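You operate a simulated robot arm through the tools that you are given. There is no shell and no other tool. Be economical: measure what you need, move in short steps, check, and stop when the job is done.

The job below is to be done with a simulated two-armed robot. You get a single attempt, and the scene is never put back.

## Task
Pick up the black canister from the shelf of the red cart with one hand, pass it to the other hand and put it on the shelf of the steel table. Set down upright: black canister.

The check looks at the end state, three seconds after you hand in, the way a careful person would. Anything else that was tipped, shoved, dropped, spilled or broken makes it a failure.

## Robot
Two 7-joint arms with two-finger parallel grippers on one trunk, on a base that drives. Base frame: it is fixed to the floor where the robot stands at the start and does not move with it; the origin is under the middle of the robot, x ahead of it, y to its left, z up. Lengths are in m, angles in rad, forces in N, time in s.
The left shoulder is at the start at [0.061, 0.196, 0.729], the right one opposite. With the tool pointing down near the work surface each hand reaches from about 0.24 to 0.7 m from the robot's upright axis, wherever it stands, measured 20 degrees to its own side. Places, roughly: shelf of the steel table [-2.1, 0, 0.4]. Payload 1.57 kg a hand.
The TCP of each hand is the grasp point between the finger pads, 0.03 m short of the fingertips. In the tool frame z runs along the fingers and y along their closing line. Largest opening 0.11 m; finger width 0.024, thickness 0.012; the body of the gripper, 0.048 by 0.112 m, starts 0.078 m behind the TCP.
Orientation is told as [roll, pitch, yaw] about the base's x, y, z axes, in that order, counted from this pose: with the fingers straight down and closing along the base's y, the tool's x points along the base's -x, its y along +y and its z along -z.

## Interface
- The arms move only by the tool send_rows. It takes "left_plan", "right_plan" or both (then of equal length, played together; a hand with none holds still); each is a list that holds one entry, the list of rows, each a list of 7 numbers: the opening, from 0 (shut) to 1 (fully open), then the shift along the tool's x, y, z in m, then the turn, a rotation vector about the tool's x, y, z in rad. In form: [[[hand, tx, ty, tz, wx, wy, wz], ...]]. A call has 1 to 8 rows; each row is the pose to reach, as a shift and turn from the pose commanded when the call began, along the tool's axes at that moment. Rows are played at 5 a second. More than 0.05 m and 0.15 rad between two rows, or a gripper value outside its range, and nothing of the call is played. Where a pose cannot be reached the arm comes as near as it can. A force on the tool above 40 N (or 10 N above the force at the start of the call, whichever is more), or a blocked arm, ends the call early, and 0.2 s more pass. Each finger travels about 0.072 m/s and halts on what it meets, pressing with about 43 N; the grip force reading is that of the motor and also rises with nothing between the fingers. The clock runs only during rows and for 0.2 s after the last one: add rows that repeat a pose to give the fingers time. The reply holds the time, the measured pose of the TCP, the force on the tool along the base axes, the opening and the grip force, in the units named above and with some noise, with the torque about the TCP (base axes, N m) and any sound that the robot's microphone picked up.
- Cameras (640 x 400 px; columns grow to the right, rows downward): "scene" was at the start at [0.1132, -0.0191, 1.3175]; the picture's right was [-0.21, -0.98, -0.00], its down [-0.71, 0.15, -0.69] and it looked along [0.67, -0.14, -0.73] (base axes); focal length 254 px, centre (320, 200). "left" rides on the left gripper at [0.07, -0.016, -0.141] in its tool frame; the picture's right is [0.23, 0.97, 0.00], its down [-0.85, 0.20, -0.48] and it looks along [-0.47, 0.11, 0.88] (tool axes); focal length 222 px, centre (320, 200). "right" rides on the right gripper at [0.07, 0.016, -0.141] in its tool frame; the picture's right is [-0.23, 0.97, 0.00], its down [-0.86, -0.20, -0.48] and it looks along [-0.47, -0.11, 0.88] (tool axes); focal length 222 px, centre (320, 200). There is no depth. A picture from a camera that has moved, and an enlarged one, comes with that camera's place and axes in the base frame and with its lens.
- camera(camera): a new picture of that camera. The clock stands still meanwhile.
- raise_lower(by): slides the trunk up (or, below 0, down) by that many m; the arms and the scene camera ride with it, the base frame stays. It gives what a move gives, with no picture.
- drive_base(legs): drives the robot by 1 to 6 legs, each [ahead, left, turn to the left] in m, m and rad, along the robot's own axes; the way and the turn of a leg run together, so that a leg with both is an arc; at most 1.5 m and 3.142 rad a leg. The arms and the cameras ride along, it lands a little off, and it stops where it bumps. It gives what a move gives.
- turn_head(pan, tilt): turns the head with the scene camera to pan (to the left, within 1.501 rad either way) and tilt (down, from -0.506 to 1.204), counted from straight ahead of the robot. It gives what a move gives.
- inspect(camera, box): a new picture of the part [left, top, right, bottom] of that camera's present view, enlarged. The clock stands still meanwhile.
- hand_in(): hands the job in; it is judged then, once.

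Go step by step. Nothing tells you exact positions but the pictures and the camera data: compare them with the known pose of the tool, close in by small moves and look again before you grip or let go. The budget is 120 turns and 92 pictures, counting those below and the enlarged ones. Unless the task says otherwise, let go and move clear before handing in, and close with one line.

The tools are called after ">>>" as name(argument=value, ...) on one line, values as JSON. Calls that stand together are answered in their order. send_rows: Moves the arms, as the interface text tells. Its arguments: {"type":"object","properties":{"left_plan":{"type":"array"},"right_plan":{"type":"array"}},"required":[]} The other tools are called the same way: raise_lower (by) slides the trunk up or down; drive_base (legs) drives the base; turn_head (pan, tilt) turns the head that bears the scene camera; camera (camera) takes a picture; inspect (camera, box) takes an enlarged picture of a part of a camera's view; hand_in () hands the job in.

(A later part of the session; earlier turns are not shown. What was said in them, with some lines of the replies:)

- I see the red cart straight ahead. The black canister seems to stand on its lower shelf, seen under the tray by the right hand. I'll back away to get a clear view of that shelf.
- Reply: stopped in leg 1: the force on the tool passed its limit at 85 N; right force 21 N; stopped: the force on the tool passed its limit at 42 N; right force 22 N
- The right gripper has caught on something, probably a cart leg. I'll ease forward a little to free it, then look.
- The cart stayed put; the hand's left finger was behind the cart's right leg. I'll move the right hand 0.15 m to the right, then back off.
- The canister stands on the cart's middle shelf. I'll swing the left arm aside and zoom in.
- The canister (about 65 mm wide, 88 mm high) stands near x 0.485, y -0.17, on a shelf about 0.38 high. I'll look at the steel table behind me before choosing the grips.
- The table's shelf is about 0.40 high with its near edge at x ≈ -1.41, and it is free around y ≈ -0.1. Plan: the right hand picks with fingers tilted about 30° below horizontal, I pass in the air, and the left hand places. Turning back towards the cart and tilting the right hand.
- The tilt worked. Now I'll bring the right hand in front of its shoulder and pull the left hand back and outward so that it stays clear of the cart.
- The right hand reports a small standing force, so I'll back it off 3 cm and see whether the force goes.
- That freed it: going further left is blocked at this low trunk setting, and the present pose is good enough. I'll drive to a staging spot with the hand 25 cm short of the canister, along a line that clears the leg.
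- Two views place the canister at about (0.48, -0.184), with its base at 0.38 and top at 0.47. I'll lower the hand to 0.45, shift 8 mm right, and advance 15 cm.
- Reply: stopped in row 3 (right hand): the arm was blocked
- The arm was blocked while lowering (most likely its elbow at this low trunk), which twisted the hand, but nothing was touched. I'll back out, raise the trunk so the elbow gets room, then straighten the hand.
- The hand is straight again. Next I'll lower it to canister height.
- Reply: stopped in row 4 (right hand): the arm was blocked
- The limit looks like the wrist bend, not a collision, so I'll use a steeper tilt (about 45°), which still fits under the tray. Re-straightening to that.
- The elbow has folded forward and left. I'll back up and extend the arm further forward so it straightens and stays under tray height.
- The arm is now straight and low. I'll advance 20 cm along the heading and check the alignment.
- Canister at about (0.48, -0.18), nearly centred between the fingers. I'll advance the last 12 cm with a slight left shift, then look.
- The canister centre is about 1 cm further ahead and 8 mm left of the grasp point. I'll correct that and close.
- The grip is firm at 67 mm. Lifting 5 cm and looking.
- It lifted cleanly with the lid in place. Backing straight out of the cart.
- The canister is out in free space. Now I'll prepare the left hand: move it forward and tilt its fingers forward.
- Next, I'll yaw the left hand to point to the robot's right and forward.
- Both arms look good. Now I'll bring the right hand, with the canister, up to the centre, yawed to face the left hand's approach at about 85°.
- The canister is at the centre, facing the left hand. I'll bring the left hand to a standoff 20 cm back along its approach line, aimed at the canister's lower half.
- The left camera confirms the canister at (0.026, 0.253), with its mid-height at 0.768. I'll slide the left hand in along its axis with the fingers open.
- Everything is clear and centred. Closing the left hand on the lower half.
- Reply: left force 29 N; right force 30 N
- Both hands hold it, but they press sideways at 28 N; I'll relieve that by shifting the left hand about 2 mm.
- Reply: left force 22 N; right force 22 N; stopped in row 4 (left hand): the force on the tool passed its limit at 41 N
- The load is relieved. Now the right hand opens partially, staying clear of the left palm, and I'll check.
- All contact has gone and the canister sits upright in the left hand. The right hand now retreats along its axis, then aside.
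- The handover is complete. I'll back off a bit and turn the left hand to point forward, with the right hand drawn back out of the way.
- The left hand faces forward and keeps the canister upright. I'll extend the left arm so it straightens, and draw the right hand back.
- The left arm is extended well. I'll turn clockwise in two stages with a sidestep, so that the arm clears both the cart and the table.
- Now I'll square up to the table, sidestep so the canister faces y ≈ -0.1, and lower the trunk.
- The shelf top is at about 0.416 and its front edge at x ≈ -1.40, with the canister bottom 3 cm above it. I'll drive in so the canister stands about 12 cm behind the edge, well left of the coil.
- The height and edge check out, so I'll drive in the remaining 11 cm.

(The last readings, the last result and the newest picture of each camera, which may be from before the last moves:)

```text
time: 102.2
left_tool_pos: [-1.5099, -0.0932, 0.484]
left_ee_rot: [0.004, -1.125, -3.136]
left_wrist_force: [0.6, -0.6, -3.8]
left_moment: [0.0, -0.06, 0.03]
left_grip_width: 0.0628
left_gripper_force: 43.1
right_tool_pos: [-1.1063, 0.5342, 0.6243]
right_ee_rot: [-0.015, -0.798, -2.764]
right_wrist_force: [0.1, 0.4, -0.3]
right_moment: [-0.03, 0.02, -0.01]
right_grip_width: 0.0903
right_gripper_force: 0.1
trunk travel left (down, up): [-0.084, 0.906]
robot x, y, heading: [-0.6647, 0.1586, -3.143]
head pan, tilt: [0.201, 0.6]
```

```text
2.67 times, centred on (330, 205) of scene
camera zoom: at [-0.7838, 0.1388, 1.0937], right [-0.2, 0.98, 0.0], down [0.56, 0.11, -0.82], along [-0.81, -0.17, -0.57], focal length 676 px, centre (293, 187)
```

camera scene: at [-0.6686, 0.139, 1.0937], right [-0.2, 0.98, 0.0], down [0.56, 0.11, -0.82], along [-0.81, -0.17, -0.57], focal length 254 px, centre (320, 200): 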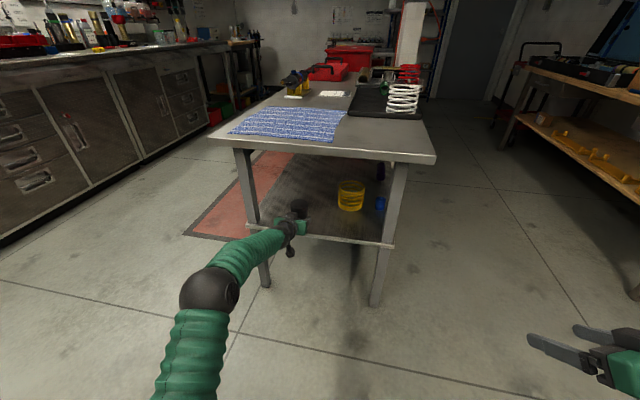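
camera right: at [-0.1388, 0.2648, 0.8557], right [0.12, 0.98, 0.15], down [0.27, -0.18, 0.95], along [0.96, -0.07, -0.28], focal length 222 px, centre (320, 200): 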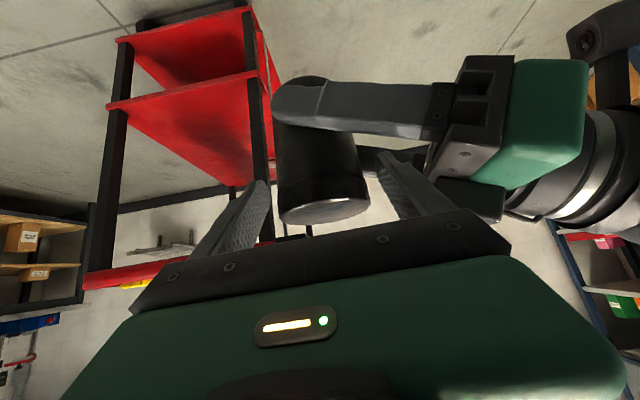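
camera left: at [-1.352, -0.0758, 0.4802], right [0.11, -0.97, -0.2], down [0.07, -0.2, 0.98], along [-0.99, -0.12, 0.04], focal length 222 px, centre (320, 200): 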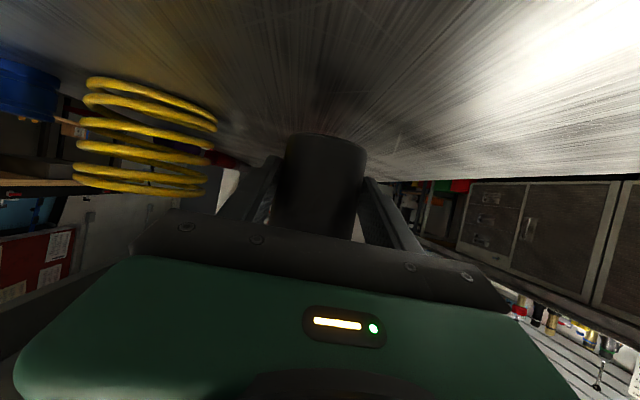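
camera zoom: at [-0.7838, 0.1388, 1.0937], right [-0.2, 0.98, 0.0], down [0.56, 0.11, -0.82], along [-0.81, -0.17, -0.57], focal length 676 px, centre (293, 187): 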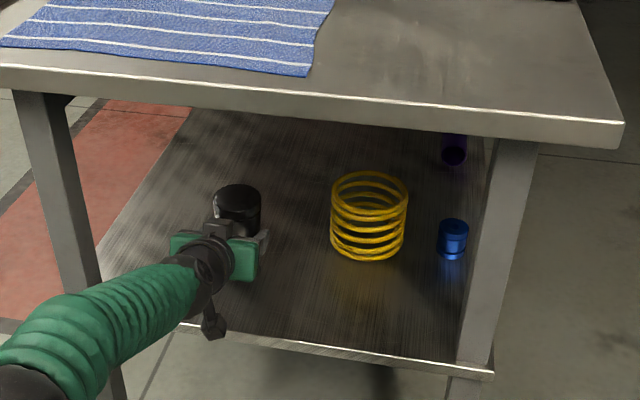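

The canister is over the shelf and the camera bracket is outside the edge. Lowering 26 mm first.

>>> send_rows(left_plan=[[[0.2, 0.009, 0, 0.0043, 0, 0, 0], [0.2, 0.018, 0, 0.0086, 0, 0, 0], [0.2, 0.0235, 0, 0.0112, 0, 0, 0], [0.2, 0.0235, 0, 0.0112, 0, 0, 0]]])

>>> camera(camera="left")

```text
time: 103.2
left_tool_pos: [-1.5085, -0.094, 0.459]
left_ee_rot: [0.006, -1.128, -3.135]
left_wrist_force: [-0.2, 0.5, -3.8]
left_moment: [-0.02, -0.07, 0.01]
left_grip_width: 0.0625
left_gripper_force: 42.3
right_tool_pos: [-1.1048, 0.5339, 0.625]
right_ee_rot: [-0.017, -0.803, -2.762]
right_wrist_force: [-0.1, 0.2, -0.3]
right_moment: [-0.02, 0.01, 0.0]
right_grip_width: 0.09
right_gripper_force: 0.0
trunk travel left (down, up): [-0.084, 0.906]
robot x, y, heading: [-0.6641, 0.1571, -3.142]
head pan, tilt: [0.201, 0.6]
```

```text
34 pictures are left
camera left: at [-1.3505, -0.0756, 0.4565], right [0.11, -0.97, -0.2], down [0.07, -0.2, 0.98], along [-0.99, -0.12, 0.04], focal length 222 px, centre (320, 200)
```

left: 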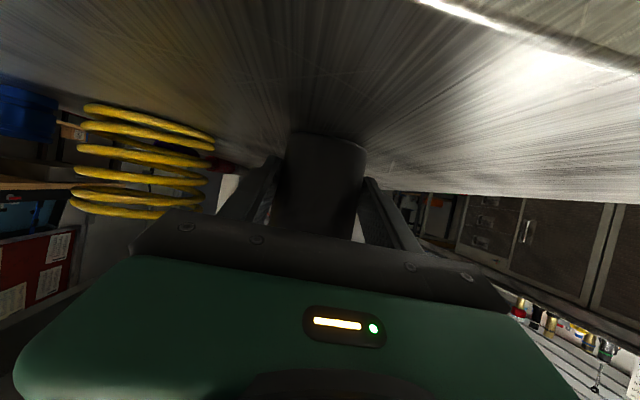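

No contact yet. Lowering by 4 mm more and reading the force.

>>> send_rows(left_plan=[[[0.2, 0.0018, 0, 0.0009, 0, 0, 0], [0.2, 0.0036, 0, 0.0018, 0, 0, 0], [0.2, 0.0036, 0, 0.0018, 0, 0, 0]]])

>>> send_rows(left_plan=[[[0.2, 0.0018, 0, 0.0009, 0, 0, 0], [0.2, 0.0027, 0, 0.0013, 0, 0, 0], [0.2, 0.0027, 0, 0.0013, 0, 0, 0]]])

```text
time: 104.0
left_tool_pos: [-1.5092, -0.0944, 0.4584]
left_ee_rot: [0.007, -1.132, -3.137]
left_wrist_force: [-2.3, 0.4, 6.2]
left_moment: [0.14, -0.06, 0.04]
left_grip_width: 0.0626
left_gripper_force: 43.1
right_tool_pos: [-1.104, 0.5349, 0.6253]
right_ee_rot: [-0.017, -0.802, -2.763]
right_wrist_force: [-0.1, -0.9, -0.5]
right_moment: [-0.02, 0.03, 0.03]
right_grip_width: 0.0903
right_gripper_force: 0.0
trunk travel left (down, up): [-0.084, 0.906]
robot x, y, heading: [-0.6688, 0.1572, -3.136]
head pan, tilt: [0.201, 0.6]
```

```text
time: 104.8
left_tool_pos: [-1.5089, -0.0938, 0.4584]
left_ee_rot: [0.011, -1.136, -3.141]
left_wrist_force: [-2.8, -1.1, 20.0]
left_moment: [0.31, -0.18, 0.0]
left_grip_width: 0.0627
left_gripper_force: 42.5
right_tool_pos: [-1.1038, 0.5346, 0.627]
right_ee_rot: [-0.016, -0.803, -2.764]
right_wrist_force: [0.2, 0.4, 0.4]
right_moment: [-0.01, 0.02, -0.01]
right_grip_width: 0.0901
right_gripper_force: 0.0
trunk travel left (down, up): [-0.084, 0.906]
robot x, y, heading: [-0.663, 0.158, -3.143]
head pan, tilt: [0.201, 0.6]
```

The canister bottom has touched the shelf; the load is directly under the grasp. I'll ease up 2 mm to remove the excess push, then look.

>>> send_rows(left_plan=[[[0.2, -0.0018, 0, -0.0009, 0, 0, 0], [0.2, -0.003, 0, -0.0014, 0, 0, 0], [0.2, -0.003, 0, -0.0014, 0, 0, 0]]])

>>> inspect(camera="left", box=[200, 80, 440, 230])

>>> inspect(camera="scene", box=[250, 170, 370, 245])

```text
time: 105.6
left_tool_pos: [-1.5093, -0.0918, 0.4566]
left_ee_rot: [0.008, -1.133, -3.14]
left_wrist_force: [-7.2, 0.6, 17.2]
left_moment: [0.35, -0.03, 0.1]
left_grip_width: 0.0624
left_gripper_force: 43.3
right_tool_pos: [-1.1038, 0.5356, 0.6258]
right_ee_rot: [-0.016, -0.805, -2.765]
right_wrist_force: [0.3, 0.1, -0.2]
right_moment: [-0.04, 0.0, 0.01]
right_grip_width: 0.0899
right_gripper_force: 0.1
trunk travel left (down, up): [-0.084, 0.906]
robot x, y, heading: [-0.6684, 0.1555, -3.147]
head pan, tilt: [0.201, 0.6]
```

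```text
2.67 times, centred on (320, 155) of left
camera zoom: at [-1.35, -0.0756, 0.4539], right [0.11, -0.97, -0.2], down [0.07, -0.19, 0.98], along [-0.99, -0.12, 0.05], focal length 592 px, centre (320, 320)
```

zoom: 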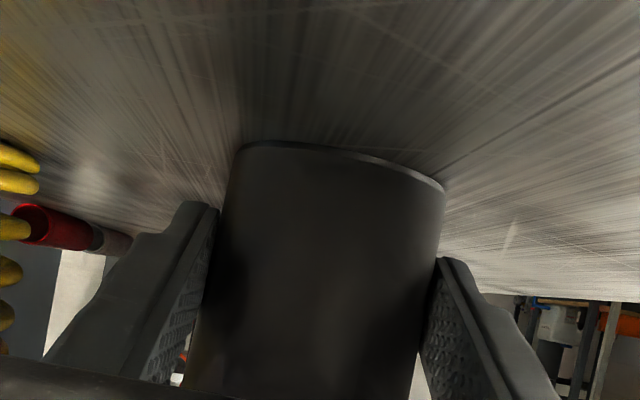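

```text
5.33 times, centred on (310, 208) of scene
camera zoom: at [-0.7795, 0.1403, 1.0944], right [-0.2, 0.98, 0.0], down [0.55, 0.11, -0.83], along [-0.81, -0.17, -0.56], focal length 1352 px, centre (373, 160)
```

zoom: 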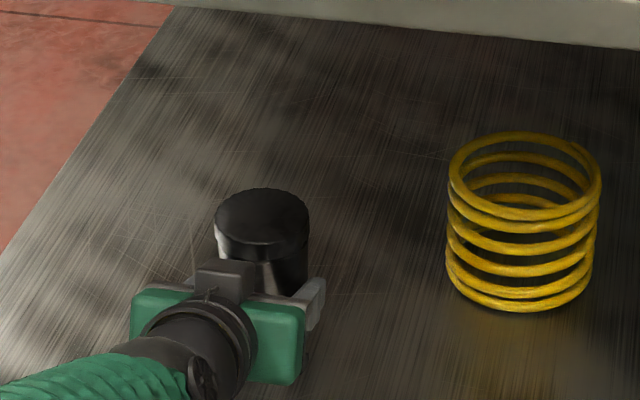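

It's still pressing at 17 N; I'll ease up a little further.

>>> send_rows(left_plan=[[[0.2, -0.001, 0, -0.0005, 0, 0, 0], [0.2, -0.0018, 0, -0.0009, 0, 0, 0], [0.2, -0.0018, 0, -0.0009, 0, 0, 0], [0.2, -0.0018, 0, -0.0009, 0, 0, 0]]])

```text
time: 106.6
left_tool_pos: [-1.5091, -0.0934, 0.4572]
left_ee_rot: [0.007, -1.128, -3.138]
left_wrist_force: [4.0, -2.6, 7.8]
left_moment: [0.13, -0.29, -0.06]
left_grip_width: 0.0627
left_gripper_force: 42.9
right_tool_pos: [-1.1043, 0.5349, 0.6259]
right_ee_rot: [-0.018, -0.802, -2.764]
right_wrist_force: [-0.4, -0.6, 0.1]
right_moment: [0.02, 0.0, -0.01]
right_grip_width: 0.0902
right_gripper_force: 0.1
trunk travel left (down, up): [-0.084, 0.906]
robot x, y, heading: [-0.6695, 0.162, -3.136]
head pan, tilt: [0.201, 0.6]
```

The load is light now. Opening the left hand slowly and looking.

>>> send_rows(left_plan=[[[0.6, 0, 0, 0, 0, 0, 0], [0.7, 0, 0, 0, 0, 0, 0], [0.85, 0, 0, 0, 0, 0, 0], [1, 0, 0, 0, 0, 0, 0], [1, 0, 0, 0, 0, 0, 0]]])

>>> inspect(camera="left", box=[160, 60, 480, 260])

```text
time: 107.8
left_tool_pos: [-1.5095, -0.0938, 0.4569]
left_ee_rot: [0.007, -1.13, -3.137]
left_wrist_force: [-0.4, 1.1, 0.1]
left_moment: [-0.01, 0.02, 0.02]
left_grip_width: 0.1099
left_gripper_force: 0.1
right_tool_pos: [-1.1048, 0.5335, 0.6247]
right_ee_rot: [-0.015, -0.803, -2.762]
right_wrist_force: [-0.5, 0.9, -0.4]
right_moment: [0.04, -0.03, 0.01]
right_grip_width: 0.0899
right_gripper_force: 0.0
trunk travel left (down, up): [-0.084, 0.906]
robot x, y, heading: [-0.6627, 0.1568, -3.138]
head pan, tilt: [0.201, 0.6]
```

```text
2.00 times, centred on (320, 160) of left
camera zoom: at [-1.3511, -0.0754, 0.4545], right [0.11, -0.97, -0.2], down [0.07, -0.2, 0.98], along [-0.99, -0.12, 0.05], focal length 444 px, centre (320, 280)
```

zoom: 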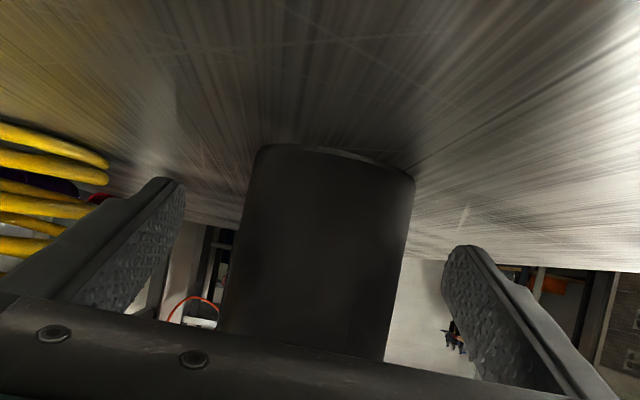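

The canister stands free on the shelf. I'll raise the hand 1 cm while backing it straight out, then drive away and check.

>>> send_rows(left_plan=[[[1, 0, 0, -0.015, 0, 0, 0], [1, 0, 0, -0.03, 0, 0, 0], [1, 0, 0, -0.045, 0, 0, 0], [1, 0, 0, -0.06, 0, 0, 0], [1, 0, 0, -0.06, 0, 0, 0]]])

>>> drive_base(legs=[[-0.35, 0, 0]])

>>> camera(camera="scene")

>>> inspect(camera="scene", box=[230, 110, 438, 240])

>>> inspect(camera="left", box=[160, 60, 480, 260])

```text
time: 109.0
left_tool_pos: [-1.4559, -0.0921, 0.4832]
left_ee_rot: [0.008, -1.13, -3.135]
left_wrist_force: [0.1, 0.4, 0.4]
left_moment: [-0.01, -0.03, -0.02]
left_grip_width: 0.11
left_gripper_force: 0.0
right_tool_pos: [-1.1047, 0.5344, 0.6257]
right_ee_rot: [-0.016, -0.803, -2.763]
right_wrist_force: [-0.1, 0.4, -0.3]
right_moment: [-0.03, -0.02, 0.01]
right_grip_width: 0.0905
right_gripper_force: 0.1
trunk travel left (down, up): [-0.084, 0.906]
robot x, y, heading: [-0.665, 0.1548, -3.138]
head pan, tilt: [0.201, 0.6]
```

```text
time: 111.2
left_tool_pos: [-1.1056, -0.0914, 0.484]
left_ee_rot: [0.007, -1.13, -3.134]
left_wrist_force: [0.3, -0.9, -0.2]
left_moment: [0.01, 0.02, -0.03]
left_grip_width: 0.1103
left_gripper_force: 0.1
right_tool_pos: [-0.7541, 0.5355, 0.6251]
right_ee_rot: [-0.017, -0.803, -2.764]
right_wrist_force: [0.0, -0.1, 0.3]
right_moment: [0.03, 0.01, 0.0]
right_grip_width: 0.0904
right_gripper_force: 0.2
trunk travel left (down, up): [-0.084, 0.906]
robot x, y, heading: [-0.3121, 0.1593, -3.138]
head pan, tilt: [0.201, 0.6]
```

```text
30 pictures are left
camera scene: at [-0.4313, 0.14, 1.094], right [-0.2, 0.98, 0.0], down [0.56, 0.11, -0.82], along [-0.81, -0.17, -0.57], focal length 254 px, centre (320, 200)
```

scene: 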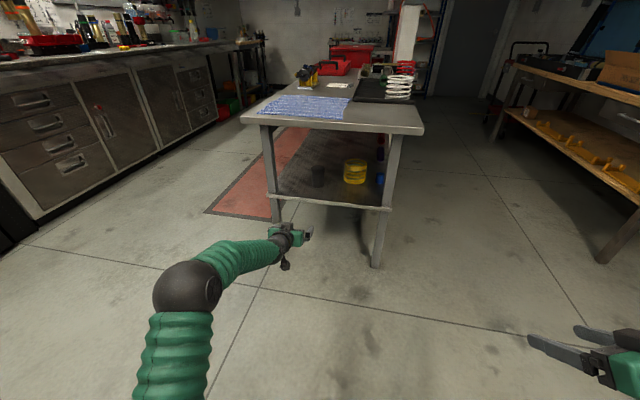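

```text
3.08 times, centred on (334, 175) of scene
camera zoom: at [-0.4313, 0.14, 1.094], right [-0.2, 0.98, 0.0], down [0.56, 0.11, -0.82], along [-0.81, -0.17, -0.57], focal length 780 px, centre (277, 277)
```

zoom: 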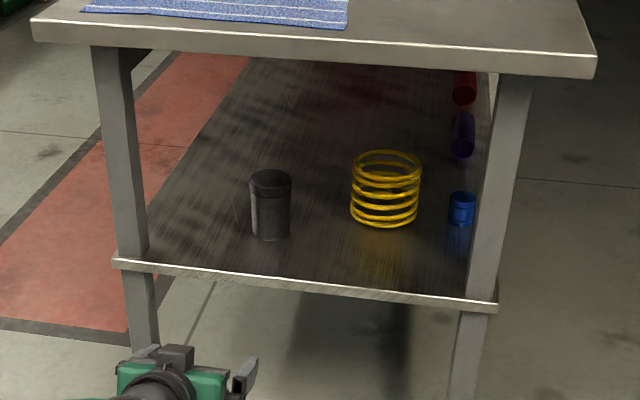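

```text
2.00 times, centred on (320, 160) of left
camera zoom: at [-0.9472, -0.074, 0.4798], right [0.11, -0.97, -0.2], down [0.07, -0.2, 0.98], along [-0.99, -0.12, 0.05], focal length 444 px, centre (320, 280)
```

zoom: 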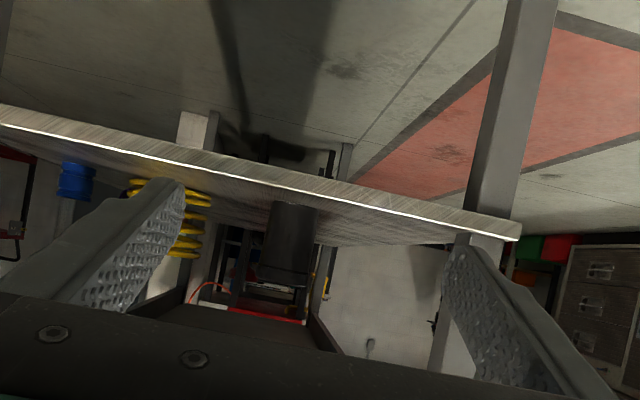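

The canister stands upright on the steel table's shelf, clear of the other items, and both hands are free. Handing in.

>>> hand_in()

```text
The job is handed in.
```

The black canister is standing upright on the steel table's shelf. I picked it from the red cart with the right hand, passed it to the left in mid-air and set it down with the left. Early on, while backing away, the right gripper briefly caught on the cart (most likely a leg), but neither the cart nor anything on it appeared to move.
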